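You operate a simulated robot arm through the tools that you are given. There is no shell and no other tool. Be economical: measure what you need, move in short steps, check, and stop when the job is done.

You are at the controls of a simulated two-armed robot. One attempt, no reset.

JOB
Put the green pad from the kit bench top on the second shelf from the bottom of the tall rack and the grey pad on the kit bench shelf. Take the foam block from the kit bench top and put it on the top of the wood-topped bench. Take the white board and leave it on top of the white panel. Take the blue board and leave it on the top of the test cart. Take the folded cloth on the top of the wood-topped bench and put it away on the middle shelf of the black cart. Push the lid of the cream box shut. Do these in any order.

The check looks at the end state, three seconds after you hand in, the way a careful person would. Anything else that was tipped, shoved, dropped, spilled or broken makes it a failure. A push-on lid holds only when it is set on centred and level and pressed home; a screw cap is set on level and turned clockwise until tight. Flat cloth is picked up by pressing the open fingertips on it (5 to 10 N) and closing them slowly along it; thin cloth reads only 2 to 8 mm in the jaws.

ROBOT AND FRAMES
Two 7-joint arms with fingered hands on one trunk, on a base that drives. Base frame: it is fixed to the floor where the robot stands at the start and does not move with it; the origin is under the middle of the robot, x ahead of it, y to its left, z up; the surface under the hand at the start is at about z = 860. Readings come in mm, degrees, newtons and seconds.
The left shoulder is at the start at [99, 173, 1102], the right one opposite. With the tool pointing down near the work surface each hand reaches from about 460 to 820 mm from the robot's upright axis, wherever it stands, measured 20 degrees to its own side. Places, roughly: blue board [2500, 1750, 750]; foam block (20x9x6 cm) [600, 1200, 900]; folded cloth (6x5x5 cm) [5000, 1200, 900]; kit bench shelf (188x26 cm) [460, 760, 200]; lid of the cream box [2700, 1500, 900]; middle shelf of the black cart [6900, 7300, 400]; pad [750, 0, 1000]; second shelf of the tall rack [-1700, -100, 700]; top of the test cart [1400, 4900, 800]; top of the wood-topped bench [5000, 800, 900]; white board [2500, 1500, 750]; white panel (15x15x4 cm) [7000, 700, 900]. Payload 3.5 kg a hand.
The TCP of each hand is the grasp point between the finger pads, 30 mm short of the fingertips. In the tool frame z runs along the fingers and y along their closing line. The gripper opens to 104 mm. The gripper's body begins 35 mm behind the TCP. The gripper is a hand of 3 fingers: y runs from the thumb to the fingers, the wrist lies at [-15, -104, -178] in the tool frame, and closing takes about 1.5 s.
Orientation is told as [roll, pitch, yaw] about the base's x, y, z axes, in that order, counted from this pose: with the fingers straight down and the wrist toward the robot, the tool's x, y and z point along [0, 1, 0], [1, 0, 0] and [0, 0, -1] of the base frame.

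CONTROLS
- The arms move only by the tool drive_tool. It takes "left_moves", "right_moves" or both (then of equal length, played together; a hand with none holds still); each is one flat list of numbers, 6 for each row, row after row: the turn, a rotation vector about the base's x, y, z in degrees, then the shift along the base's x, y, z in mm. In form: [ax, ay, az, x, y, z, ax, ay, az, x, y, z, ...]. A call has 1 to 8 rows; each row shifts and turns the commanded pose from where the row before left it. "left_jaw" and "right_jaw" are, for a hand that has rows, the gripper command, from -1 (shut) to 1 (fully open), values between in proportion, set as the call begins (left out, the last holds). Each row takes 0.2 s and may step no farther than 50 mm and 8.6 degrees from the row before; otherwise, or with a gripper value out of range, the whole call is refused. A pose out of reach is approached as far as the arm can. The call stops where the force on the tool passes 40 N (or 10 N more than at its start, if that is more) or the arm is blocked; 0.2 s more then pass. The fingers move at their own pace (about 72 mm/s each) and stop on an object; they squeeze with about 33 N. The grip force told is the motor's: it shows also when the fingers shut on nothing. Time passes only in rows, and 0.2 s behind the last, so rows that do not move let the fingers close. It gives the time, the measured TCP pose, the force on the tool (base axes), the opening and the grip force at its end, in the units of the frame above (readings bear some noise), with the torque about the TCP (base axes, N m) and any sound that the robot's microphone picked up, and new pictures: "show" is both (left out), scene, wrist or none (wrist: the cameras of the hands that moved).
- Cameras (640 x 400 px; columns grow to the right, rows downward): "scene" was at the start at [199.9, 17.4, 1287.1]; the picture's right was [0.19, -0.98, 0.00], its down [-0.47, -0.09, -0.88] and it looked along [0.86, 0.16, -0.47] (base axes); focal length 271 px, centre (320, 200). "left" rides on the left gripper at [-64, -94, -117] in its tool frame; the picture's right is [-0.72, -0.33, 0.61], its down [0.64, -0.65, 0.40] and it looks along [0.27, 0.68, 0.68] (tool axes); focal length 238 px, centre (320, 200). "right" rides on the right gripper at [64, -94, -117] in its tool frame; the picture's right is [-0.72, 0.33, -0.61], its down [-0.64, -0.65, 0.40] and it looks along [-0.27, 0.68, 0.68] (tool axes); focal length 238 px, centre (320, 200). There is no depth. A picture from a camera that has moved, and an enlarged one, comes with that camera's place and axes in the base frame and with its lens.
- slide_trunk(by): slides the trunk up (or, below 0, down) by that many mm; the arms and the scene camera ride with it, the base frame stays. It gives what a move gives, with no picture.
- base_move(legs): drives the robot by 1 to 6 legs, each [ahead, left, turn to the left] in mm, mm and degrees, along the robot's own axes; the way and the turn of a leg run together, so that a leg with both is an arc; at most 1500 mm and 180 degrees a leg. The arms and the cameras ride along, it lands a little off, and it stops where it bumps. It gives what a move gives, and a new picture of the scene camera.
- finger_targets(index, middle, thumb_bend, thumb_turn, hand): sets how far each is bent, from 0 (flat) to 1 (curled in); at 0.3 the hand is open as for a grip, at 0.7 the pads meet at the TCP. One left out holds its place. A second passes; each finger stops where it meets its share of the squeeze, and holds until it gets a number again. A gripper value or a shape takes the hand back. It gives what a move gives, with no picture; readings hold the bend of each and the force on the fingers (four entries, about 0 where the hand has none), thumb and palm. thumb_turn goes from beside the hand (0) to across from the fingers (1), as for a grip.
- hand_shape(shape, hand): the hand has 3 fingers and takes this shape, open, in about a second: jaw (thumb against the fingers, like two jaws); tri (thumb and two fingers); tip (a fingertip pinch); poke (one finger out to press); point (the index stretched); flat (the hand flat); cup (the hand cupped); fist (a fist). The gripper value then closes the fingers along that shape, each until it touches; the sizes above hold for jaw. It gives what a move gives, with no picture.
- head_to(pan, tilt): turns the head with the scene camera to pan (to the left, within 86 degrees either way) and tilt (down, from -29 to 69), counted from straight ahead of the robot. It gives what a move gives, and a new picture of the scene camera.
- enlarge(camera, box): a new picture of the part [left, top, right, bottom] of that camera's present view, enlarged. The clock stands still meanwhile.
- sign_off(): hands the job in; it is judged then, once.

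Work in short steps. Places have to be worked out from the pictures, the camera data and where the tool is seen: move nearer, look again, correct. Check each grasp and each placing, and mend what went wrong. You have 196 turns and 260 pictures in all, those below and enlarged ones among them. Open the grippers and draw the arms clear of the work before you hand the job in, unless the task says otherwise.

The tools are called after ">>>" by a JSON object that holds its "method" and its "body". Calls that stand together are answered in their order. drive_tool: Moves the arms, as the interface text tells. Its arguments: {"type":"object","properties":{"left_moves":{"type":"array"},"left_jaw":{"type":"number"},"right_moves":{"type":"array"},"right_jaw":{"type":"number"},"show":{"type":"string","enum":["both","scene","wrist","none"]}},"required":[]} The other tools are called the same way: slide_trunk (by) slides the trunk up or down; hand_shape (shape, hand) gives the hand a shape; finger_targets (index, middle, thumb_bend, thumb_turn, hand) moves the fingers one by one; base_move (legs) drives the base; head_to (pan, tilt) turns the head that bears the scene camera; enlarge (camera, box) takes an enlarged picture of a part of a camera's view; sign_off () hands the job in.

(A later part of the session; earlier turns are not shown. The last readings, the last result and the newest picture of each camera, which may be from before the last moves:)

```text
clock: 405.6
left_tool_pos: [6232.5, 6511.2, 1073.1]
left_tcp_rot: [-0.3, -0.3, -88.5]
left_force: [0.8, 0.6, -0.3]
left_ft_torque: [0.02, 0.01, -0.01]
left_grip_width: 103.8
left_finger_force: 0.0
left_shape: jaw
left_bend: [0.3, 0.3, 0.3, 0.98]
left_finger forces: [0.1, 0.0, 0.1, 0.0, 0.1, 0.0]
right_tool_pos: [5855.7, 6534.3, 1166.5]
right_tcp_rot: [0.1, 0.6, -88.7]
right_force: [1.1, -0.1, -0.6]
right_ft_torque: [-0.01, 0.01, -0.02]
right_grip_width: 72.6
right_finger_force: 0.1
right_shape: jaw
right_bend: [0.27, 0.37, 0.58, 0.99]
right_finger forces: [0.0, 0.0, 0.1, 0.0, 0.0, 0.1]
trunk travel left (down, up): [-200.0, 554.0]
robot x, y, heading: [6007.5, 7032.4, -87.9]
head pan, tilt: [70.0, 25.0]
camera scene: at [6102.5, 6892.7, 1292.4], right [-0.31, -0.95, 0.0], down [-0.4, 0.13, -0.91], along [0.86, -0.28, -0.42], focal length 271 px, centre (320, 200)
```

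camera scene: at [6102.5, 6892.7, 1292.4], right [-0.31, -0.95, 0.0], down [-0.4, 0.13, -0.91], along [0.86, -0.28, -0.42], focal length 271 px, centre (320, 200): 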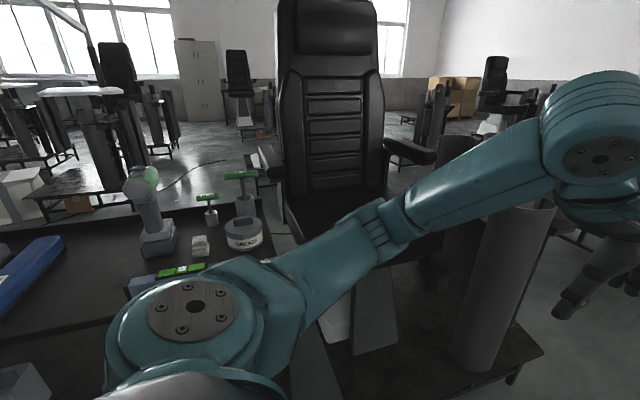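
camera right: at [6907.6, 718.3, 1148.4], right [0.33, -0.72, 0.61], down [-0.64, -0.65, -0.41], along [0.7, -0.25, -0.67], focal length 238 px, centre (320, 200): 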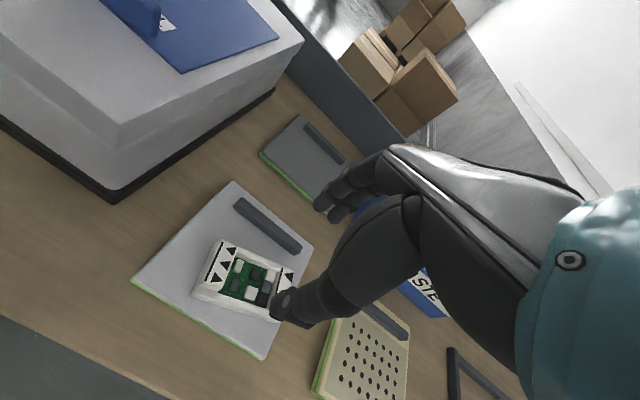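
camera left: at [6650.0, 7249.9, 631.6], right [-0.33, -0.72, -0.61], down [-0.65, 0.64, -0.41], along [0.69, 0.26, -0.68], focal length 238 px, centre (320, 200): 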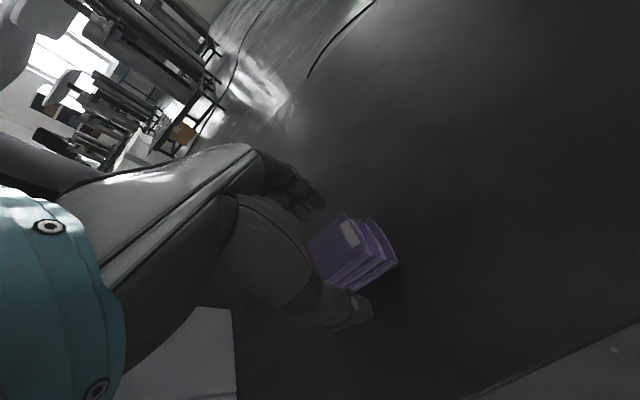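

Clear now. Drive down the corridor.

>>> {"method": "base_move", "body": {"legs": [[700, -20, -2.1], [1400, 0, 0], [1400, 0, 0], [1280, 0, 0], [0, 0, -90]]}}

```text
clock: 432.3
left_tool_pos: [5646.3, 2093.5, 1072.9]
left_tcp_rot: [-0.3, -0.4, -179.3]
left_force: [0.3, -1.0, 1.0]
left_ft_torque: [-0.01, 0.0, -0.02]
left_grip_width: 103.7
left_finger_force: 0.0
left_shape: jaw
left_bend: [0.3, 0.3, 0.3, 0.98]
left_finger forces: [0.1, 0.1, 0.0, 0.0, 0.0, 0.1]
right_tool_pos: [5672.6, 2469.9, 1165.4]
right_tcp_rot: [0.1, 0.5, -179.5]
right_force: [-0.8, -0.6, -0.8]
right_ft_torque: [0.01, -0.01, 0.01]
right_grip_width: 72.7
right_finger_force: 0.1
right_shape: jaw
right_bend: [0.27, 0.37, 0.58, 0.99]
right_finger forces: [0.0, 0.1, 0.0, 0.1, 0.1, 0.1]
trunk travel left (down, up): [-200.0, 554.0]
robot x, y, heading: [6172.4, 2302.9, -178.7]
head pan, tilt: [70.0, 25.0]
camera scene: at [6024.8, 2216.5, 1292.5], right [-0.95, 0.32, 0.0], down [0.13, 0.4, -0.91], along [-0.29, -0.86, -0.42], focal length 271 px, centre (320, 200)
```

scene: 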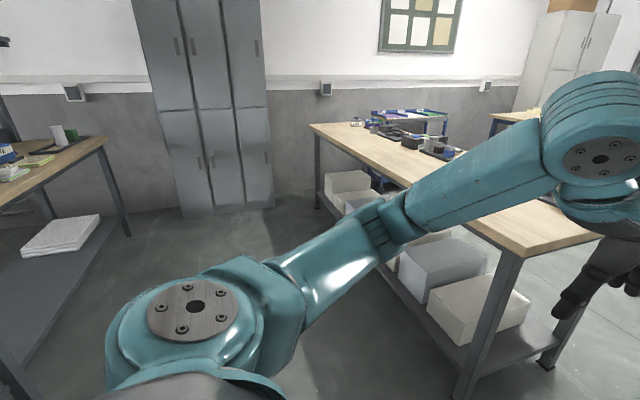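

Drive west along the aisle and turn to face bench 1 again.

>>> {"method": "base_move", "body": {"legs": [[1400, 0, -1.3], [1400, 0, 0], [1400, 0, 0], [380, 0, 0], [0, 0, 90], [0, 0, 90]]}}

>>> {"method": "base_move", "body": {"legs": [[0, -780, 0], [260, 0, 0]]}}

>>> {"method": "head_to", "body": {"pan": 5, "tilt": 40}}

```text
clock: 461.7
left_tool_pos: [2198.7, 2551.1, 1071.7]
left_tcp_rot: [-0.4, -0.2, -3.9]
left_force: [0.2, 0.5, -1.0]
left_ft_torque: [-0.01, -0.03, -0.02]
left_grip_width: 103.7
left_finger_force: 0.0
left_shape: jaw
left_bend: [0.3, 0.3, 0.3, 0.98]
left_finger forces: [0.0, 0.0, 0.1, 0.0, 0.0, 0.0]
right_tool_pos: [2140.1, 2176.4, 1166.1]
right_tcp_rot: [0.1, 0.6, -3.9]
right_force: [-0.7, -0.2, -1.0]
right_ft_torque: [-0.01, 0.0, 0.0]
right_grip_width: 72.6
right_finger_force: 0.0
right_shape: jaw
right_bend: [0.27, 0.37, 0.58, 0.99]
right_finger forces: [0.1, 0.1, 0.0, 0.0, 0.1, 0.1]
trunk travel left (down, up): [-200.0, 554.0]
robot x, y, heading: [1660.7, 2383.0, -3.2]
head pan, tilt: [70.0, 25.0]
camera scene: at [1806.1, 2459.0, 1292.4], right [0.92, -0.39, 0.0], down [-0.17, -0.39, -0.91], along [0.36, 0.83, -0.42], focal length 271 px, centre (320, 200)
```

scene: 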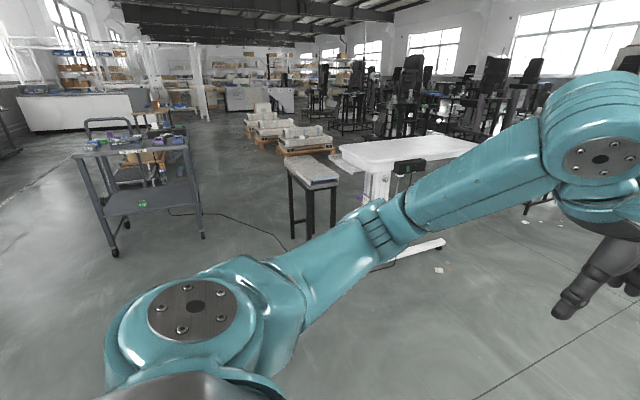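

```text
clock: 467.3
left_tool_pos: [2412.1, 1761.4, 1071.5]
left_tcp_rot: [-0.3, -0.2, -4.1]
left_force: [1.1, -0.5, -0.3]
left_ft_torque: [0.04, 0.01, 0.02]
left_grip_width: 103.9
left_finger_force: 0.0
left_shape: jaw
left_bend: [0.3, 0.3, 0.3, 0.98]
left_finger forces: [0.0, 0.1, 0.0, 0.0, 0.0, 0.0]
right_tool_pos: [2353.3, 1387.8, 1167.2]
right_tcp_rot: [0.1, 0.6, -4.2]
right_force: [0.5, -0.4, -0.4]
right_ft_torque: [-0.02, 0.04, 0.02]
right_grip_width: 72.7
right_finger_force: 0.0
right_shape: jaw
right_bend: [0.27, 0.37, 0.58, 0.99]
right_finger forces: [0.1, 0.0, 0.1, 0.1, 0.0, 0.0]
trunk travel left (down, up): [-200.0, 554.0]
robot x, y, heading: [1873.3, 1593.6, -3.1]
head pan, tilt: [70.0, 25.0]
camera scene: at [2019.7, 1672.0, 1292.4], right [0.92, -0.4, 0.0], down [-0.17, -0.39, -0.91], along [0.36, 0.83, -0.42], focal length 271 px, centre (320, 200)
```

scene: 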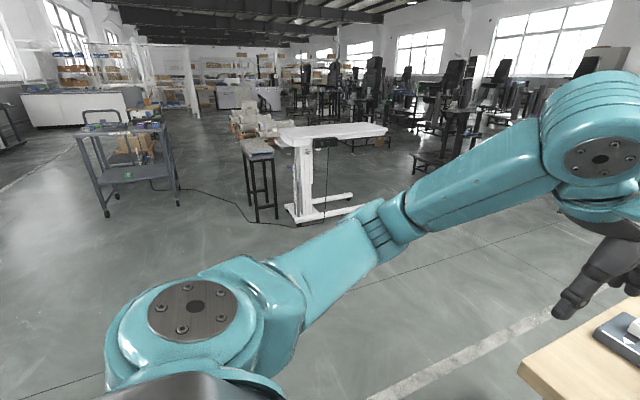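

```text
clock: 468.7
left_tool_pos: [2412.1, 1762.9, 1072.0]
left_tcp_rot: [-0.2, -0.3, -4.1]
left_force: [-0.5, 0.2, 0.1]
left_ft_torque: [0.03, 0.04, 0.0]
left_grip_width: 103.6
left_finger_force: 0.0
left_shape: jaw
left_bend: [0.3, 0.3, 0.3, 0.98]
left_finger forces: [0.1, 0.0, 0.1, 0.0, 0.0, 0.1]
right_tool_pos: [2352.7, 1389.4, 1166.8]
right_tcp_rot: [0.0, 0.6, -4.1]
right_force: [0.5, -0.1, -0.4]
right_ft_torque: [0.03, -0.01, -0.01]
right_grip_width: 72.8
right_finger_force: 0.1
right_shape: jaw
right_bend: [0.27, 0.37, 0.58, 0.99]
right_finger forces: [0.1, 0.1, 0.1, 0.0, 0.0, 0.0]
trunk travel left (down, up): [-200.0, 554.0]
robot x, y, heading: [1874.2, 1594.3, -3.3]
head pan, tilt: [5.0, 40.0]
camera scene: at [2067.3, 1589.9, 1269.1], right [0.03, -1.0, 0.0], down [-0.64, -0.02, -0.77], along [0.77, 0.02, -0.64], focal length 271 px, centre (320, 200)
```

scene: 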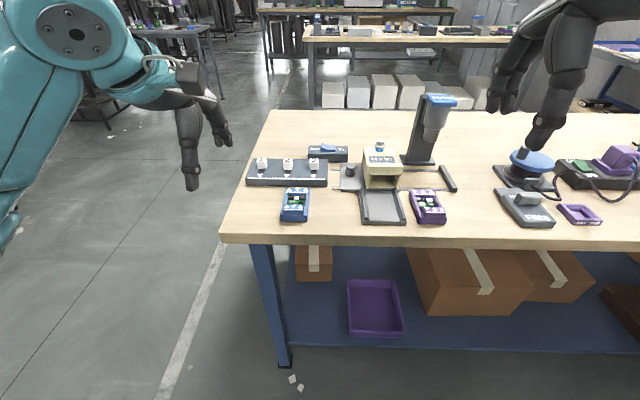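

Blue board at ≈[2527,1657], aligned with x. Reposition the base and rotate the left hand -86° above it.

>>> {"method": "base_move", "body": {"legs": [[85, -145, 3.2]]}}

>>> {"method": "drive_tool", "body": {"left_moves": [0, 0, -8.5, 3, 4, 0, 0, 0, -8.5, 3, 4, 0, 0, 0, -8.5, 3, 4, 0, 0, 0, -8.5, 3, 4, 0, 0, 0, -8.5, 3, 4, 0, 0, 0, -8.5, 3, 4, -10, 0, 0, -8.5, 3, 4, -20, 0, 0, -8.5, 3, 4, -30], "left_jaw": 0.5, "show": "wrist"}}

```text
clock: 470.1
left_tool_pos: [2480.1, 1646.7, 1072.2]
left_tcp_rot: [-0.4, -0.2, -0.9]
left_force: [0.3, 0.6, -0.7]
left_ft_torque: [-0.01, -0.05, -0.01]
left_grip_width: 103.7
left_finger_force: 0.0
left_shape: jaw
left_bend: [0.3, 0.3, 0.3, 0.98]
left_finger forces: [0.1, 0.0, 0.1, 0.1, 0.0, 0.1]
right_tool_pos: [2439.8, 1270.5, 1166.3]
right_tcp_rot: [0.1, 0.5, -1.2]
right_force: [0.3, 0.2, -0.1]
right_ft_torque: [0.03, 0.01, 0.03]
right_grip_width: 73.0
right_finger_force: 0.0
right_shape: jaw
right_bend: [0.27, 0.37, 0.58, 0.99]
right_finger forces: [0.0, 0.0, 0.0, 0.0, 0.0, 0.1]
trunk travel left (down, up): [-200.0, 554.0]
robot x, y, heading: [1949.7, 1453.5, -0.3]
head pan, tilt: [5.0, 40.0]
camera scene: at [2145.2, 1456.3, 1269.0], right [0.08, -1.0, 0.0], down [-0.64, -0.05, -0.77], along [0.76, 0.06, -0.64], focal length 271 px, centre (320, 200)
```

scene: 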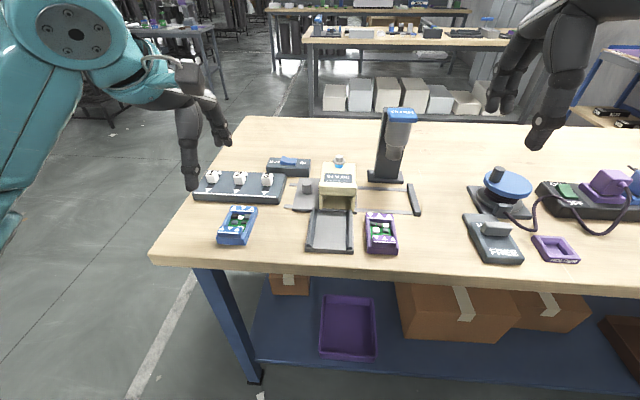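

```text
clock: 471.9
left_tool_pos: [2502.5, 1679.2, 1009.9]
left_tcp_rot: [-0.2, -0.3, -69.2]
left_force: [-0.8, 0.8, -0.2]
left_ft_torque: [0.03, 0.02, 0.0]
left_grip_width: 78.3
left_finger_force: 0.1
left_shape: jaw
left_bend: [0.27, 0.35, 0.54, 0.99]
left_finger forces: [0.0, 0.1, 0.0, 0.0, 0.0, 0.0]
right_tool_pos: [2441.5, 1272.5, 1167.2]
right_tcp_rot: [0.0, 0.5, -1.2]
right_force: [0.1, 0.7, -0.2]
right_ft_torque: [0.02, -0.02, 0.02]
right_grip_width: 72.7
right_finger_force: 0.0
right_shape: jaw
right_bend: [0.27, 0.37, 0.58, 0.99]
right_finger forces: [0.1, 0.0, 0.1, 0.1, 0.0, 0.1]
trunk travel left (down, up): [-200.0, 554.0]
robot x, y, heading: [1950.7, 1447.7, -0.3]
head pan, tilt: [5.0, 40.0]
camera left: at [2409.4, 1745.1, 1125.5], right [-0.79, 0.04, -0.61], down [0.36, 0.84, -0.41], along [0.49, -0.55, -0.68], focal length 238 px, centre (320, 200)
```

left: 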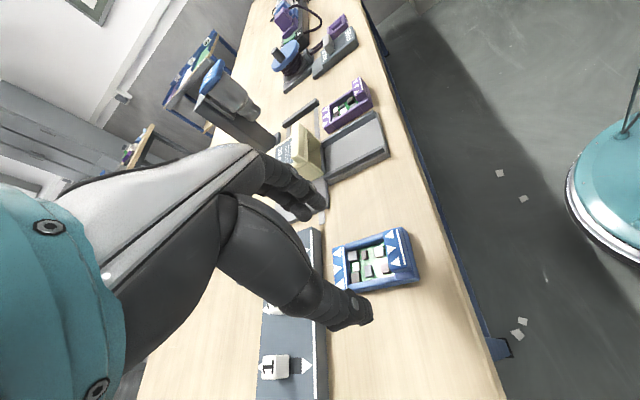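

Blue board centre ≈[2519,1656]. Finish rotating, centre, and descend to ~935.

>>> {"method": "drive_tool", "body": {"left_moves": [0, 0, -6.3, 6, -8, -5, 0, 0, -6.3, 6, -8, -5, 0, 0, -6, 5, -7, -5, 0, 0, 0, 0, 0, -30, 0, 0, 0, 0, 0, -28], "show": "both"}}

```text
clock: 473.1
left_tool_pos: [2521.2, 1659.7, 939.1]
left_tcp_rot: [-0.3, -0.4, -87.6]
left_force: [0.8, -0.3, -0.7]
left_ft_torque: [-0.03, -0.02, -0.01]
left_grip_width: 78.3
left_finger_force: 0.1
left_shape: jaw
left_bend: [0.27, 0.35, 0.54, 0.99]
left_finger forces: [0.0, 0.1, 0.0, 0.0, 0.0, 0.1]
right_tool_pos: [2441.2, 1271.3, 1167.2]
right_tcp_rot: [0.1, 0.5, -1.1]
right_force: [0.6, -0.3, 0.0]
right_ft_torque: [-0.02, 0.03, 0.02]
right_grip_width: 72.6
right_finger_force: 0.2
right_shape: jaw
right_bend: [0.27, 0.37, 0.58, 0.99]
right_finger forces: [0.0, 0.1, 0.0, 0.0, 0.0, 0.0]
trunk travel left (down, up): [-200.0, 554.0]
robot x, y, heading: [1950.4, 1453.1, -0.1]
head pan, tilt: [5.0, 40.0]
camera scene: at [2144.9, 1457.1, 1269.1], right [0.08, -1.0, 0.0], down [-0.64, -0.05, -0.77], along [0.76, 0.06, -0.64], focal length 271 px, centre (320, 200)
camera left: at [2452.6, 1751.4, 1055.9], right [-0.74, 0.29, -0.61], down [0.61, 0.68, -0.41], along [0.29, -0.67, -0.68], focal length 238 px, centre (320, 200)
```

scene: 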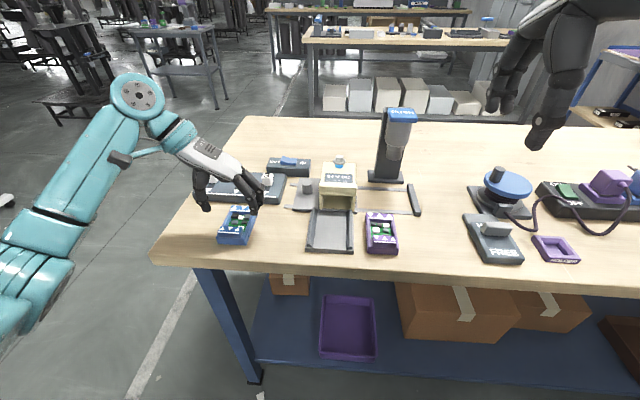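
left: 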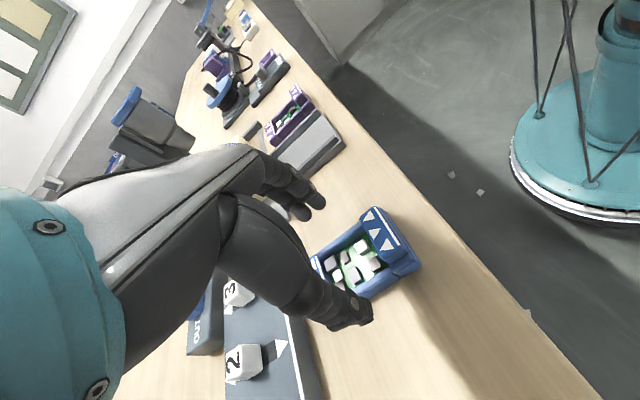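

Aligned; shift 8 mm right, descend and close.

>>> {"method": "drive_tool", "body": {"left_moves": [0, 0, 0, 0, -4, -13, 0, 0, 0, 0, -4, -13, 0, 0, 0, 0, 0, -12, 0, 0, 0, 0, 0, -8], "show": "none"}}

>>> {"method": "drive_tool", "body": {"left_moves": [0, 0, 0, 0, 0, 0, 0, 0, 0, 0, 0, 0, 0, 0, 0, 0, 0, 0, 0, 0, 0, 0, 0, 0, 0, 0, 0, 0, 0, 0, 0, 0, 0, 0, 0, 0], "left_jaw": -1, "show": "none"}}

>>> {"method": "drive_tool", "body": {"left_moves": [0, 0, 0, 0, 0, 15, 0, 0, 0, 0, 0, 35, 0, 0, 0, 0, 0, 45, 0, 0, 0, 0, 0, 45, 0, 0, 5, 0, 0, 45, 0, 0, 5, 0, 0, 35], "show": "both"}}

```text
clock: 474.1
left_tool_pos: [2520.0, 1650.3, 894.0]
left_tcp_rot: [-0.3, -0.2, -87.4]
left_force: [-0.3, -1.4, -0.1]
left_ft_torque: [-0.02, 0.03, 0.0]
left_grip_width: 78.6
left_finger_force: 0.0
left_shape: jaw
left_bend: [0.27, 0.35, 0.54, 0.99]
left_finger forces: [0.0, 0.0, 0.0, 0.0, 0.1, 0.0]
right_tool_pos: [2440.0, 1272.2, 1167.0]
right_tcp_rot: [0.1, 0.5, -1.1]
right_force: [0.4, 0.1, -0.5]
right_ft_torque: [0.02, 0.0, 0.0]
right_grip_width: 72.7
right_finger_force: 0.0
right_shape: jaw
right_bend: [0.27, 0.37, 0.58, 0.99]
right_finger forces: [0.1, 0.1, 0.0, 0.0, 0.0, 0.0]
trunk travel left (down, up): [-200.0, 554.0]
robot x, y, heading: [1954.5, 1447.5, -0.6]
head pan, tilt: [5.0, 40.0]
```

```text
clock: 475.5
left_tool_pos: [2521.3, 1649.7, 893.8]
left_tcp_rot: [-0.3, -0.3, -87.5]
left_force: [-0.6, -1.1, -0.2]
left_ft_torque: [0.01, -0.01, -0.03]
left_grip_width: 51.6
left_finger_force: 33.1
left_shape: jaw
left_bend: [0.74, 0.48, 0.65, 1.0]
left_finger forces: [19.6, 10.4, 0.1, 0.0, 30.0, 0.1]
right_tool_pos: [2442.5, 1271.1, 1167.1]
right_tcp_rot: [0.1, 0.5, -1.1]
right_force: [-0.4, -0.5, -0.2]
right_ft_torque: [0.04, 0.01, 0.05]
right_grip_width: 72.8
right_finger_force: 0.2
right_shape: jaw
right_bend: [0.27, 0.37, 0.58, 0.99]
right_finger forces: [0.1, 0.1, 0.1, 0.1, 0.1, 0.0]
trunk travel left (down, up): [-200.0, 554.0]
robot x, y, heading: [1953.1, 1451.8, -0.2]
head pan, tilt: [5.0, 40.0]
```

```text
clock: 476.9
left_tool_pos: [2522.5, 1648.5, 1113.1]
left_tcp_rot: [-0.3, -0.2, -77.5]
left_force: [0.0, 1.2, -1.9]
left_ft_torque: [-0.01, 0.0, 0.0]
left_grip_width: 51.5
left_finger_force: 32.6
left_shape: jaw
left_bend: [0.74, 0.48, 0.65, 1.0]
left_finger forces: [19.7, 10.5, 0.0, 0.1, 30.0, 0.0]
right_tool_pos: [2440.3, 1270.8, 1166.7]
right_tcp_rot: [0.1, 0.5, -1.1]
right_force: [0.0, -0.2, -0.6]
right_ft_torque: [0.01, -0.05, -0.01]
right_grip_width: 72.5
right_finger_force: 0.1
right_shape: jaw
right_bend: [0.27, 0.37, 0.58, 0.99]
right_finger forces: [0.0, 0.0, 0.0, 0.1, 0.0, 0.0]
trunk travel left (down, up): [-200.0, 554.0]
robot x, y, heading: [1950.0, 1450.3, -0.1]
head pan, tilt: [5.0, 40.0]
camera scene: at [2144.5, 1456.9, 1269.2], right [0.08, -1.0, 0.0], down [-0.64, -0.05, -0.77], along [0.76, 0.06, -0.64], focal length 271 px, centre (320, 200)
camera left: at [2438.4, 1726.7, 1228.9], right [-0.78, 0.16, -0.61], down [0.48, 0.77, -0.41], along [0.41, -0.61, -0.68], focal length 238 px, centre (320, 200)
```

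scene: 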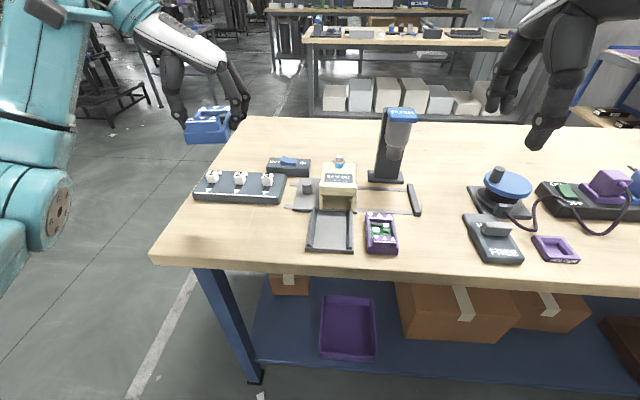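
left: 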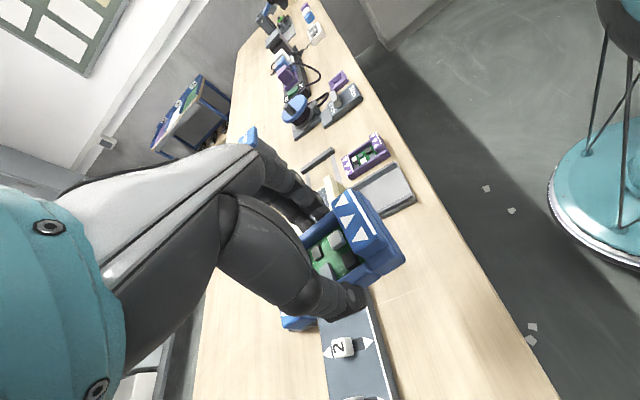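

Blue board held. Drive to the test cart.

>>> {"method": "base_move", "body": {"legs": [[-250, 0, 0], [0, 0, 90], [1300, 250, 0], [1200, 0, 0]]}}

>>> {"method": "head_to", "body": {"pan": 0, "tilt": 35}}

```text
clock: 494.5
left_tool_pos: [1157.6, 4504.2, 1112.3]
left_tcp_rot: [-0.3, -0.3, 15.1]
left_force: [-0.5, -0.3, -1.8]
left_ft_torque: [0.01, 0.02, -0.02]
left_grip_width: 51.7
left_finger_force: 33.0
left_shape: jaw
left_bend: [0.74, 0.48, 0.65, 1.0]
left_finger forces: [19.6, 10.3, 0.0, 0.0, 30.0, 0.0]
right_tool_pos: [1536.4, 4439.7, 1167.3]
right_tcp_rot: [0.1, 0.5, 91.6]
right_force: [-0.1, -0.3, -0.3]
right_ft_torque: [-0.01, -0.01, -0.02]
right_grip_width: 72.5
right_finger_force: 0.0
right_shape: jaw
right_bend: [0.27, 0.37, 0.58, 0.99]
right_finger forces: [0.0, 0.0, 0.0, 0.1, 0.0, 0.0]
trunk travel left (down, up): [-200.0, 554.0]
robot x, y, heading: [1381.4, 3939.8, 92.3]
head pan, tilt: [5.0, 40.0]
camera scene: at [1363.4, 4137.6, 1269.1], right [0.99, 0.13, 0.0], down [0.08, -0.64, -0.77], along [-0.1, 0.76, -0.64], focal length 271 px, centre (320, 200)
```

scene: 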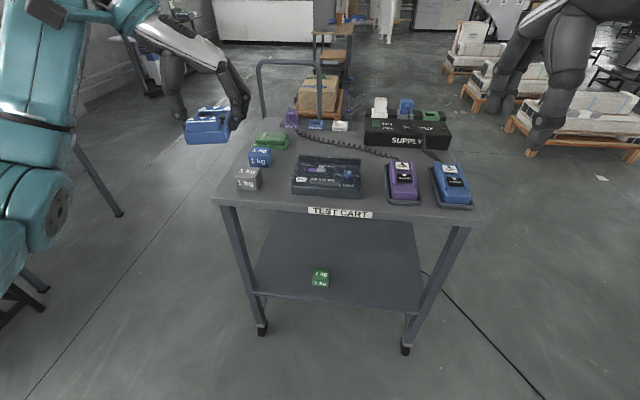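

```text
clock: 495.1
left_tool_pos: [1158.1, 4502.6, 1112.7]
left_tcp_rot: [-0.3, -0.2, 15.2]
left_force: [0.3, -0.3, -2.2]
left_ft_torque: [-0.01, 0.0, 0.0]
left_grip_width: 51.5
left_finger_force: 32.6
left_shape: jaw
left_bend: [0.74, 0.48, 0.65, 1.0]
left_finger forces: [19.6, 10.3, 0.0, 0.1, 30.1, 0.1]
right_tool_pos: [1537.6, 4438.6, 1167.1]
right_tcp_rot: [0.2, 0.6, 91.6]
right_force: [0.3, 0.2, -0.2]
right_ft_torque: [-0.06, 0.0, 0.01]
right_grip_width: 72.6
right_finger_force: 0.0
right_shape: jaw
right_bend: [0.27, 0.37, 0.58, 0.99]
right_finger forces: [0.0, 0.0, 0.0, 0.0, 0.0, 0.0]
trunk travel left (down, up): [-200.0, 554.0]
robot x, y, heading: [1381.4, 3941.3, 92.2]
head pan, tilt: [0.0, 35.0]
camera scene: at [1370.7, 4141.0, 1276.6], right [1.0, 0.04, 0.0], down [0.02, -0.57, -0.82], along [-0.03, 0.82, -0.57], focal length 271 px, centre (320, 200)
```

scene: 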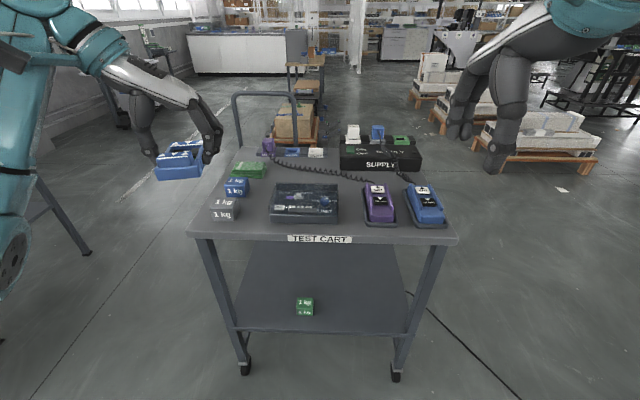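

Zoom on the cart top to find a free spot.

>>> {"method": "enlarge", "body": {"camera": "scene", "box": [180, 120, 470, 250]}}

```text
2.21 times, centred on (325, 185) of scene
camera zoom: at [1370.7, 4141.0, 1276.6], right [1.0, 0.04, 0.0], down [0.02, -0.57, -0.82], along [-0.03, 0.82, -0.57], focal length 599 px, centre (309, 233)
```

zoom: 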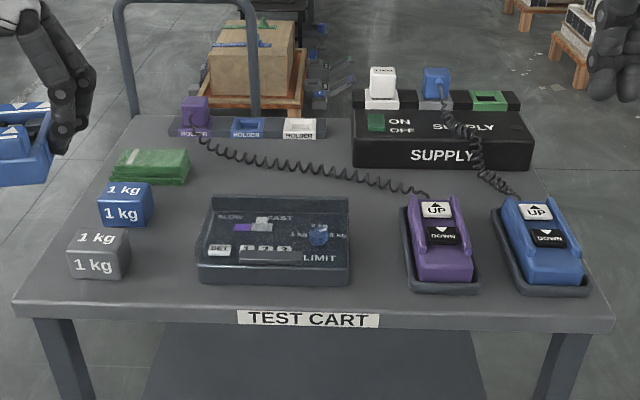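

There's a ~90 mm gap between the grey weight and the black box (centre ≈[1158,4760]). Move forward, align yaw to 0, lower to ~950 and inspect.

>>> {"method": "base_move", "body": {"legs": [[250, 0, -2.2]]}}

>>> {"method": "drive_tool", "body": {"left_moves": [0, 0, -4, 0, 0, -35, 0, 0, -4, 0, 0, -35, 0, 0, -4, 0, 0, -40, 0, 0, -1, 0, 0, -40], "show": "both"}}

```text
clock: 497.0
left_tool_pos: [1169.6, 4758.1, 1111.8]
left_tcp_rot: [-0.3, -0.2, 13.3]
left_force: [-0.6, 0.6, -1.5]
left_ft_torque: [-0.01, -0.02, -0.04]
left_grip_width: 51.6
left_finger_force: 33.1
left_shape: jaw
left_bend: [0.74, 0.48, 0.65, 1.0]
left_finger forces: [19.6, 10.4, 0.0, 0.1, 30.0, 0.0]
right_tool_pos: [1548.3, 4681.7, 1166.1]
right_tcp_rot: [0.1, 0.5, 89.7]
right_force: [-0.2, -0.2, -0.6]
right_ft_torque: [-0.01, 0.04, 0.03]
right_grip_width: 72.4
right_finger_force: 0.1
right_shape: jaw
right_bend: [0.27, 0.37, 0.58, 0.99]
right_finger forces: [0.0, 0.0, 0.1, 0.0, 0.0, 0.0]
trunk travel left (down, up): [-200.0, 554.0]
robot x, y, heading: [1378.1, 4185.5, 90.5]
head pan, tilt: [0.0, 35.0]
camera scene: at [1371.0, 4389.3, 1276.5], right [1.0, 0.01, 0.0], down [0.01, -0.57, -0.82], along [-0.01, 0.82, -0.57], focal length 271 px, centre (320, 200)
```

scene: 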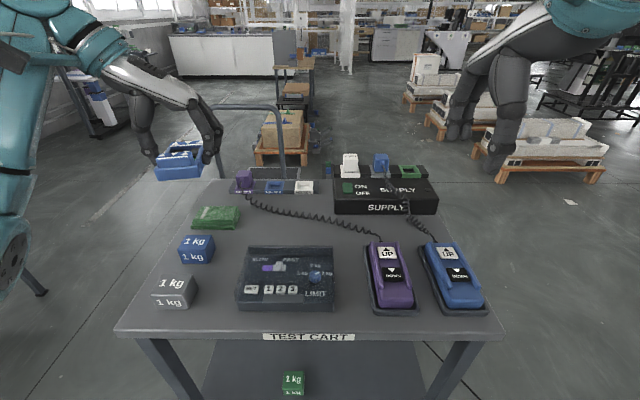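

```text
clock: 498.0
left_tool_pos: [1166.8, 4759.3, 960.5]
left_tcp_rot: [-0.1, -0.3, 0.3]
left_force: [0.0, -0.4, -1.6]
left_ft_torque: [0.01, 0.0, 0.01]
left_grip_width: 51.6
left_finger_force: 33.4
left_shape: jaw
left_bend: [0.74, 0.48, 0.65, 1.0]
left_finger forces: [19.5, 10.3, 0.0, 0.0, 29.9, 0.0]
right_tool_pos: [1545.8, 4682.5, 1167.0]
right_tcp_rot: [0.2, 0.5, 89.7]
right_force: [-0.6, -0.6, 0.6]
right_ft_torque: [0.04, 0.03, -0.03]
right_grip_width: 72.8
right_finger_force: 0.0
right_shape: jaw
right_bend: [0.27, 0.37, 0.58, 0.99]
right_finger forces: [0.0, 0.0, 0.0, 0.0, 0.0, 0.1]
trunk travel left (down, up): [-200.0, 554.0]
robot x, y, heading: [1378.1, 4185.5, 90.5]
head pan, tilt: [0.0, 35.0]
camera scene: at [1370.8, 4388.7, 1276.6], right [1.0, 0.01, 0.0], down [0.01, -0.57, -0.82], along [-0.01, 0.82, -0.57], focal length 271 px, centre (320, 200)
camera left: at [1071.5, 4694.6, 1076.5], right [-0.32, -0.72, -0.61], down [-0.65, 0.64, -0.41], along [0.69, 0.27, -0.68], focal length 238 px, centre (320, 200)
```

scene: 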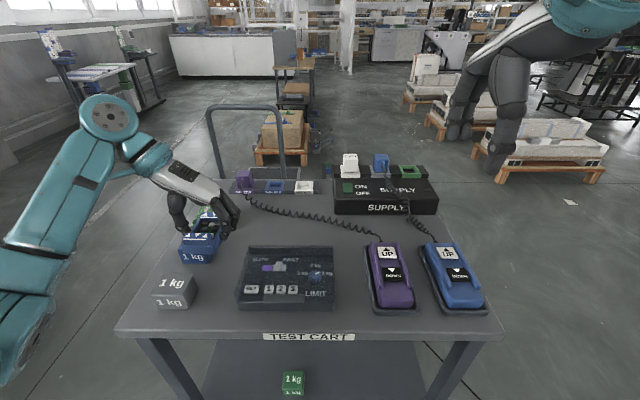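
left: 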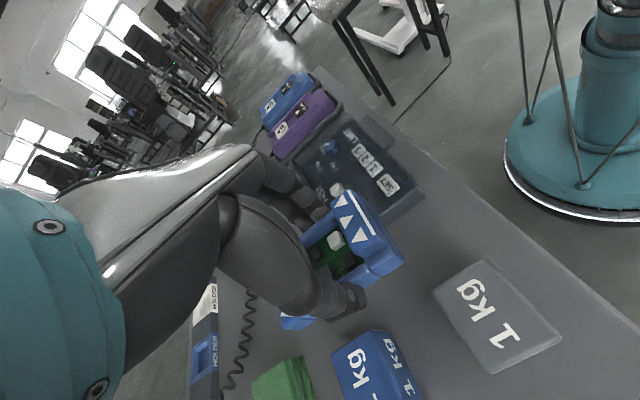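

Gap centre ≈ x 1160. Shift to [1160, 4745] and lower with guarded steps.

>>> {"method": "drive_tool", "body": {"left_moves": [0, 0, 0, -4, -7, -30, 0, 0, 0, -3, -7, -30, 0, 0, 0, 0, 0, -25, 0, 0, 0, 0, 0, -15, 0, 0, 0, 0, 0, -8, 0, 0, 0, 0, 0, -5, 0, 0, 0, 0, 0, -4, 0, 0, 0, 0, 0, -4], "show": "both"}}

```text
clock: 499.8
left_tool_pos: [1161.5, 4745.0, 851.1]
left_tcp_rot: [0.7, -1.0, 0.4]
left_force: [-4.0, -6.1, 17.0]
left_ft_torque: [-0.2, -0.61, -0.17]
left_grip_width: 43.9
left_finger_force: 32.8
left_shape: jaw
left_bend: [0.75, 0.5, 0.77, 1.0]
left_finger forces: [36.3, 20.3, 0.1, 0.1, 31.0, 0.0]
right_tool_pos: [1545.8, 4680.3, 1166.8]
right_tcp_rot: [0.0, 0.4, 89.8]
right_force: [0.1, -0.1, 0.5]
right_ft_torque: [-0.01, -0.01, -0.04]
right_grip_width: 72.5
right_finger_force: 0.0
right_shape: jaw
right_bend: [0.27, 0.37, 0.58, 0.99]
right_finger forces: [0.1, 0.1, 0.0, 0.0, 0.0, 0.0]
trunk travel left (down, up): [-200.0, 554.0]
robot x, y, heading: [1373.4, 4185.2, 90.8]
head pan, tilt: [0.0, 35.0]
stopped in row 8 (left hand): the force on the tool passed its limit at 42 N (the readings are from after the stop); the commanded pose is now the measured one
camera scene: at [1370.6, 4387.3, 1276.8], right [1.0, 0.01, 0.0], down [0.01, -0.57, -0.82], along [-0.01, 0.82, -0.57], focal length 271 px, centre (320, 200)
camera left: at [1064.9, 4678.3, 963.6], right [-0.31, -0.71, -0.63], down [-0.65, 0.64, -0.41], along [0.69, 0.28, -0.66], focal length 238 px, centre (320, 200)
```

scene: 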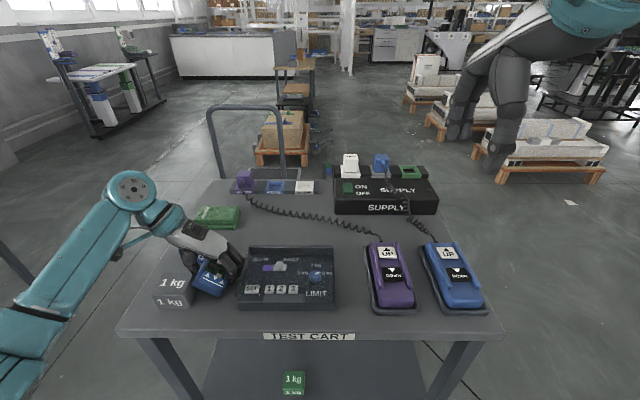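
left: 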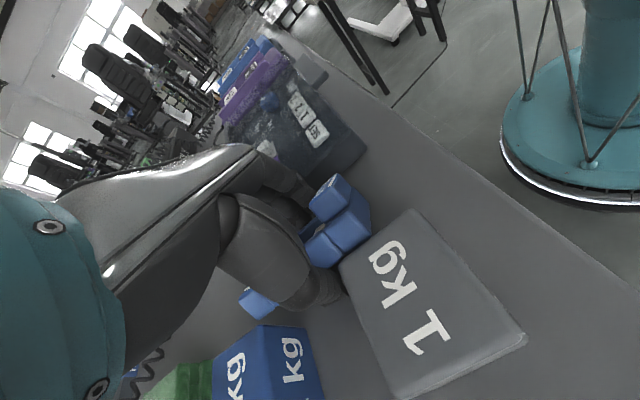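

The board/fingers hit something and the board tilted in the grip. Raise and look.

>>> {"method": "drive_tool", "body": {"left_moves": [-0.5, 1, 0, 0, 0, 20, 0, 0, 0, 0, 0, 40, 0, 0, 0, 0, 0, 45], "show": "both"}}

>>> {"method": "enlarge", "body": {"camera": "scene", "box": [120, 190, 350, 340]}}

```text
clock: 500.6
left_tool_pos: [1162.5, 4741.6, 949.0]
left_tcp_rot: [-0.1, 0.2, 0.4]
left_force: [0.1, -0.6, -2.3]
left_ft_torque: [0.0, 0.01, 0.02]
left_grip_width: 43.7
left_finger_force: 33.2
left_shape: jaw
left_bend: [0.75, 0.5, 0.78, 1.0]
left_finger forces: [22.9, 10.0, 0.1, 0.0, 29.0, 0.0]
right_tool_pos: [1547.1, 4680.6, 1165.9]
right_tcp_rot: [0.2, 0.5, 89.8]
right_force: [-0.4, 0.2, -0.1]
right_ft_torque: [0.0, 0.0, 0.0]
right_grip_width: 72.5
right_finger_force: 0.0
right_shape: jaw
right_bend: [0.27, 0.37, 0.58, 0.99]
right_finger forces: [0.0, 0.0, 0.0, 0.0, 0.1, 0.0]
trunk travel left (down, up): [-200.0, 554.0]
robot x, y, heading: [1378.5, 4191.5, 90.8]
head pan, tilt: [0.0, 35.0]
camera scene: at [1371.1, 4388.2, 1276.7], right [1.0, 0.01, 0.0], down [0.01, -0.57, -0.82], along [-0.01, 0.82, -0.57], focal length 271 px, centre (320, 200)
camera left: at [1067.5, 4678.1, 1067.3], right [-0.32, -0.72, -0.61], down [-0.66, 0.63, -0.4], along [0.68, 0.27, -0.68], focal length 238 px, centre (320, 200)
```

scene: 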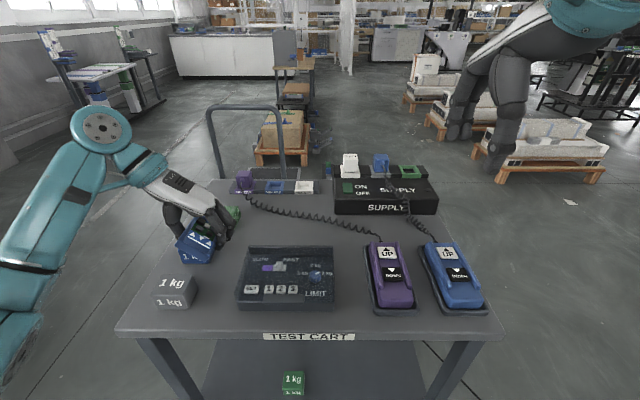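
left: 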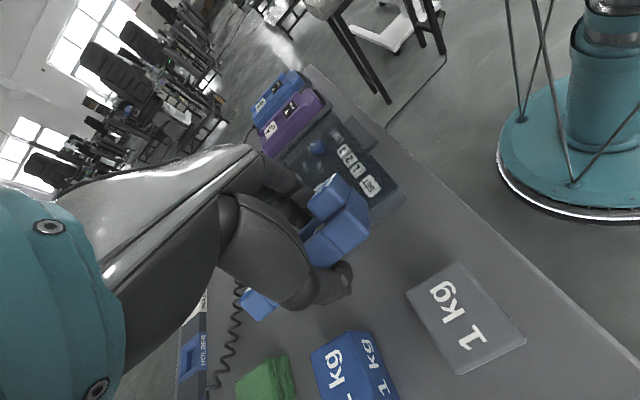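

```text
2.67 times, centred on (235, 265) of scene
camera zoom: at [1371.1, 4388.2, 1276.7], right [1.0, 0.01, 0.0], down [0.01, -0.57, -0.82], along [-0.01, 0.82, -0.57], focal length 723 px, centre (547, 27)
```

zoom: 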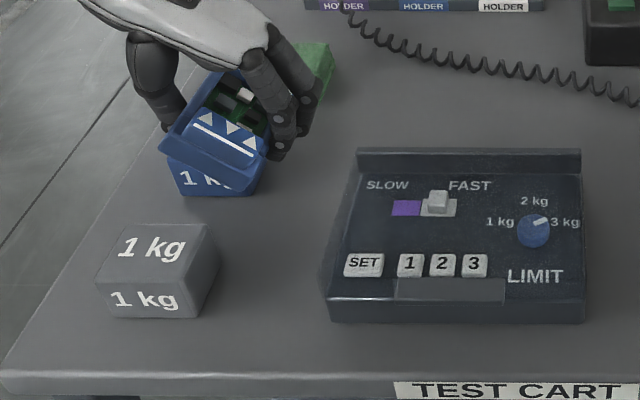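

The thumb caught the grey weight's edge; with the top at z≈818 the gap centre is x≈1168. Shift there and lower; the low edge touching down should level the board.

>>> {"method": "drive_tool", "body": {"left_moves": [0, 0, 0, 4, -4, -25, 0, 0, 0, 3, -3, -25, 0, 0, 0, 0, 0, -15, 0, 0, 0, 0, 0, -10, 0, 0, 0, 0, 0, -5, 0, 0, 0, 0, 0, -4, 0, 0, 0, 0, 0, -4, 0, 0, 0, 0, 0, -4], "show": "scene"}}

>>> {"method": "enlarge", "body": {"camera": "scene", "box": [120, 200, 350, 350]}}

```text
clock: 502.6
left_tool_pos: [1164.1, 4738.1, 864.2]
left_tcp_rot: [0.4, 0.0, 0.7]
left_force: [-8.4, -2.8, 11.6]
left_ft_torque: [0.17, -0.77, -0.14]
left_grip_width: 43.0
left_finger_force: 32.9
left_shape: jaw
left_bend: [0.75, 0.51, 0.78, 1.0]
left_finger forces: [23.6, 26.0, 0.0, 0.0, 30.0, 0.0]
right_tool_pos: [1544.7, 4680.8, 1166.3]
right_tcp_rot: [0.2, 0.4, 90.0]
right_force: [-0.1, 0.8, 0.5]
right_ft_torque: [0.0, 0.01, 0.01]
right_grip_width: 72.8
right_finger_force: 0.1
right_shape: jaw
right_bend: [0.27, 0.37, 0.58, 0.99]
right_finger forces: [0.0, 0.0, 0.0, 0.1, 0.0, 0.1]
trunk travel left (down, up): [-200.0, 554.0]
robot x, y, heading: [1375.2, 4193.8, 90.7]
head pan, tilt: [0.0, 35.0]
stopped in row 8 (left hand): the force on the tool passed its limit at 41 N (the readings are from after the stop); the commanded pose is now the measured one
camera scene: at [1369.7, 4387.9, 1276.6], right [1.0, 0.01, 0.0], down [0.01, -0.57, -0.82], along [-0.01, 0.82, -0.57], focal length 271 px, centre (320, 200)
```

scene: 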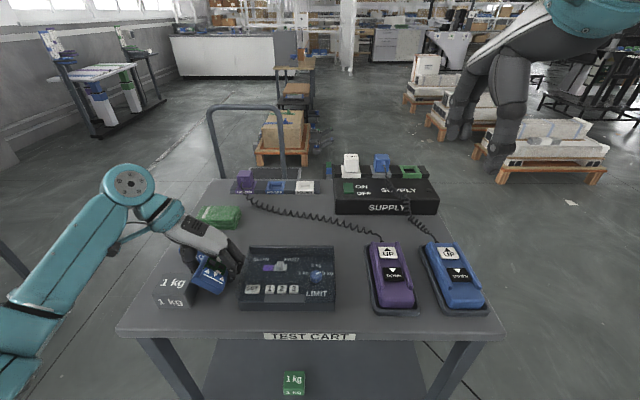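

```text
2.67 times, centred on (235, 275) of scene
camera zoom: at [1369.7, 4387.9, 1276.6], right [1.0, 0.01, 0.0], down [0.01, -0.57, -0.82], along [-0.01, 0.82, -0.57], focal length 723 px, centre (547, 0)
```

zoom: 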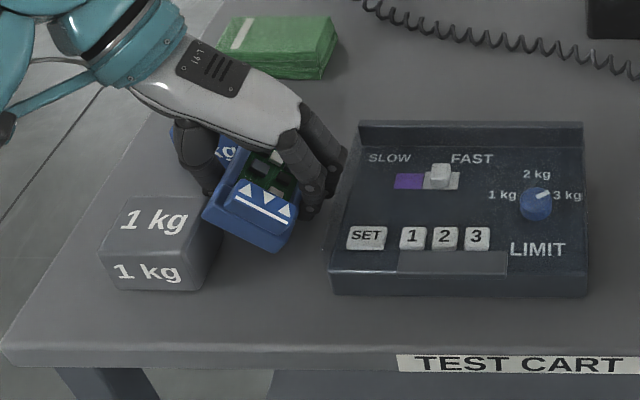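

The gap is too tight for the tilted board. I'll use the roomier spot behind the black box (≈[1235,4925]) with the hand in its natural yaw. Raise first.

>>> {"method": "drive_tool", "body": {"left_moves": [0, 0, 0, 0, 0, 15, 0, 0, 0, 0, 0, 35, 0, 0, 0, 0, 0, 45, 0, 0, 0, 0, 0, 45, 0, 0, 8.4, 3, 0, 30, 0, 0, 8.4, 3, 0, 0, 0, 0, 8.4, 3, 0, 0, 0, 0, 8.4, 3, 0, 0], "show": "none"}}

>>> {"method": "drive_tool", "body": {"left_moves": [0, 0, 8.4, 5, 8, 0, 0, 0, 8.4, 5, 8, 0, 0, 0, 8.4, 5, 8, 0, 0, 0, 8.4, 5, 8, 0, 0, 0, 8.4, 5, 8, 0, 0, 0, 8.4, 5, 8, 0, 0, 0, 5, 5, 8, 0], "show": "both"}}

```text
clock: 504.4
left_tool_pos: [1179.2, 4738.3, 1034.1]
left_tcp_rot: [0.2, 0.0, 34.5]
left_force: [0.4, -0.4, -1.4]
left_ft_torque: [0.02, -0.02, 0.0]
left_grip_width: 43.4
left_finger_force: 33.1
left_shape: jaw
left_bend: [0.75, 0.51, 0.78, 1.0]
left_finger forces: [23.7, 9.7, 0.0, 0.0, 28.8, 0.0]
right_tool_pos: [1546.7, 4681.8, 1166.2]
right_tcp_rot: [0.2, 0.5, 89.8]
right_force: [0.7, -0.6, 0.2]
right_ft_torque: [-0.02, 0.0, 0.02]
right_grip_width: 72.7
right_finger_force: 0.0
right_shape: jaw
right_bend: [0.27, 0.37, 0.58, 0.99]
right_finger forces: [0.0, 0.0, 0.0, 0.0, 0.0, 0.0]
trunk travel left (down, up): [-200.0, 554.0]
robot x, y, heading: [1374.7, 4185.1, 90.5]
head pan, tilt: [0.0, 35.0]
```

```text
clock: 506.0
left_tool_pos: [1215.1, 4794.6, 1034.6]
left_tcp_rot: [0.3, 0.1, 89.9]
left_force: [-0.1, 0.3, -1.4]
left_ft_torque: [-0.01, 0.01, 0.01]
left_grip_width: 43.4
left_finger_force: 33.1
left_shape: jaw
left_bend: [0.75, 0.51, 0.78, 1.0]
left_finger forces: [23.8, 9.7, 0.0, 0.0, 28.8, 0.0]
right_tool_pos: [1546.5, 4682.0, 1166.4]
right_tcp_rot: [0.2, 0.5, 89.8]
right_force: [-0.1, -0.9, -0.3]
right_ft_torque: [-0.01, 0.02, 0.01]
right_grip_width: 72.6
right_finger_force: 0.2
right_shape: jaw
right_bend: [0.27, 0.37, 0.58, 0.99]
right_finger forces: [0.0, 0.0, 0.0, 0.0, 0.0, 0.1]
trunk travel left (down, up): [-200.0, 554.0]
robot x, y, heading: [1379.0, 4185.2, 90.5]
head pan, tilt: [0.0, 35.0]
camera scene: at [1370.6, 4388.7, 1276.6], right [1.0, 0.01, 0.0], down [0.01, -0.57, -0.82], along [-0.01, 0.82, -0.57], focal length 271 px, centre (320, 200)
camera left: at [1277.9, 4700.0, 1150.5], right [0.71, -0.33, -0.62], down [-0.64, -0.65, -0.4], along [-0.27, 0.68, -0.68], focal length 238 px, centre (320, 200)
```

scene: 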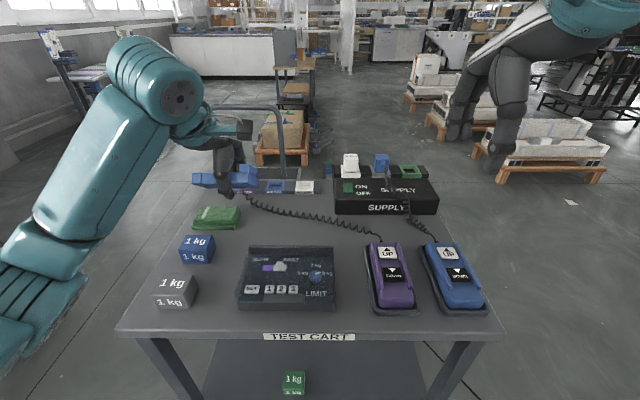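
left: 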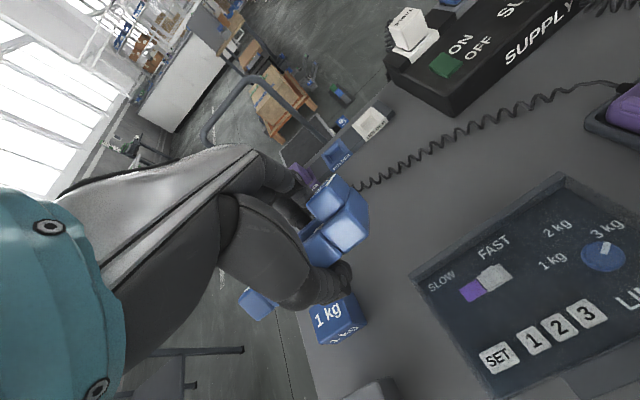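

Free area behind the box: centre ≈[1270,4885]. Move there, tilting the hand 20° forward to level the board.

>>> {"method": "drive_tool", "body": {"left_moves": [4, 0, 0, 11, 18, -10, 4, 0, 0, 11, 18, -10, 4, 0, 0, 11, 18, -15, 4, 0, 0, 11, 18, -15, 4, 0, 0, 11, 18, -20, 0, 0, 0, 0, 0, -25, 0, 0, 0, 0, 0, -20], "show": "both"}}

>>> {"method": "enlarge", "body": {"camera": "scene", "box": [200, 160, 360, 270]}}

```text
clock: 507.6
left_tool_pos: [1270.0, 4884.8, 919.4]
left_tcp_rot: [0.4, -19.8, 89.8]
left_force: [-1.3, 0.4, -0.6]
left_ft_torque: [0.01, 0.01, -0.02]
left_grip_width: 43.2
left_finger_force: 33.2
left_shape: jaw
left_bend: [0.75, 0.51, 0.78, 1.0]
left_finger forces: [23.5, 9.4, 0.1, 0.1, 28.4, 0.1]
right_tool_pos: [1544.5, 4680.6, 1167.1]
right_tcp_rot: [0.1, 0.5, 89.8]
right_force: [0.1, 0.0, 0.1]
right_ft_torque: [0.04, 0.03, 0.0]
right_grip_width: 72.6
right_finger_force: 0.1
right_shape: jaw
right_bend: [0.27, 0.37, 0.58, 0.99]
right_finger forces: [0.1, 0.0, 0.0, 0.1, 0.0, 0.1]
trunk travel left (down, up): [-200.0, 554.0]
robot x, y, heading: [1374.4, 4185.0, 90.7]
head pan, tilt: [0.0, 35.0]
camera scene: at [1370.4, 4388.7, 1276.6], right [1.0, 0.01, 0.0], down [0.01, -0.57, -0.82], along [-0.01, 0.82, -0.57], focal length 271 px, centre (320, 200)
camera left: at [1333.0, 4755.1, 995.4], right [0.71, -0.1, -0.69], down [-0.65, -0.47, -0.6], along [-0.27, 0.87, -0.4], focal length 238 px, centre (320, 200)
```

scene: 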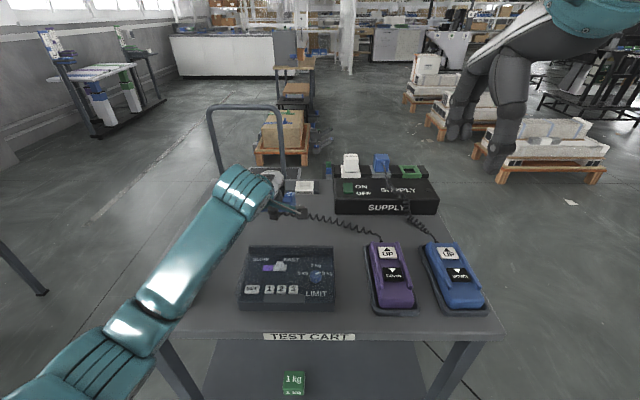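
left: 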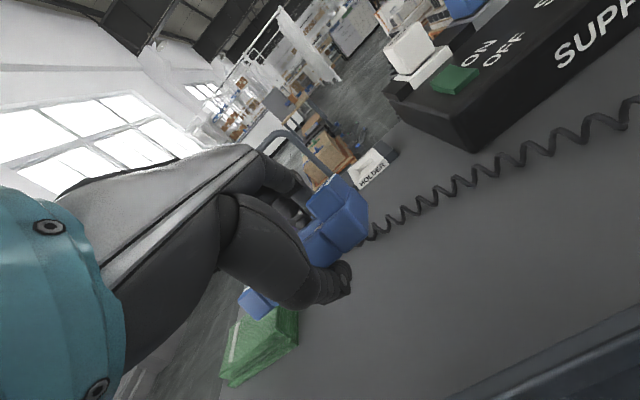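

```text
3.64 times, centred on (280, 215) of scene
camera zoom: at [1370.4, 4388.7, 1276.6], right [1.0, 0.01, 0.0], down [0.01, -0.57, -0.82], along [-0.01, 0.82, -0.57], focal length 986 px, centre (466, 146)
```

zoom: 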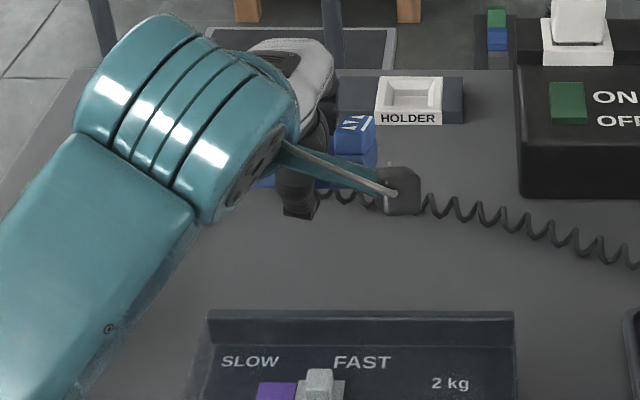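

Clear of coil and weight. Lower in guarded steps.

>>> {"method": "drive_tool", "body": {"left_moves": [0, 0, 0, 0, 0, -15, 0, 0, 0, 0, 0, -12, 0, 0, 0, 0, 0, -8, 0, 0, 0, 0, 0, -6, 0, 0, 0, 0, 0, -5, 0, 0, 0, 0, 0, -5, 0, 0, 0, 0, 0, -5, 0, 0, 0, 0, 0, -5], "show": "wrist"}}

```text
clock: 509.4
left_tool_pos: [1267.2, 4885.8, 856.6]
left_tcp_rot: [0.5, -19.7, 89.7]
left_force: [-0.4, -0.4, -1.1]
left_ft_torque: [0.02, -0.02, 0.01]
left_grip_width: 42.8
left_finger_force: 32.7
left_shape: jaw
left_bend: [0.75, 0.51, 0.78, 1.0]
left_finger forces: [23.4, 9.5, 0.0, 0.0, 28.3, 0.1]
right_tool_pos: [1545.7, 4681.4, 1166.7]
right_tcp_rot: [0.1, 0.5, 89.9]
right_force: [-0.6, -0.5, -0.2]
right_ft_torque: [0.01, 0.0, -0.03]
right_grip_width: 73.0
right_finger_force: 0.0
right_shape: jaw
right_bend: [0.27, 0.37, 0.58, 0.99]
right_finger forces: [0.0, 0.0, 0.0, 0.0, 0.1, 0.0]
trunk travel left (down, up): [-200.0, 554.0]
robot x, y, heading: [1374.8, 4186.8, 90.7]
head pan, tilt: [0.0, 35.0]
camera left: at [1330.7, 4756.2, 933.6], right [0.71, -0.1, -0.69], down [-0.65, -0.48, -0.6], along [-0.27, 0.87, -0.4], focal length 238 px, centre (320, 200)
```

left: 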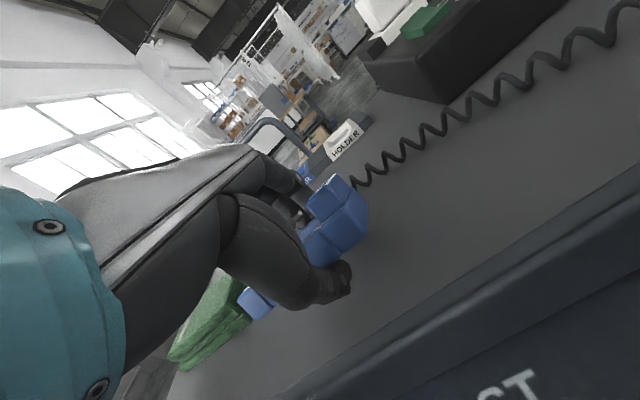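

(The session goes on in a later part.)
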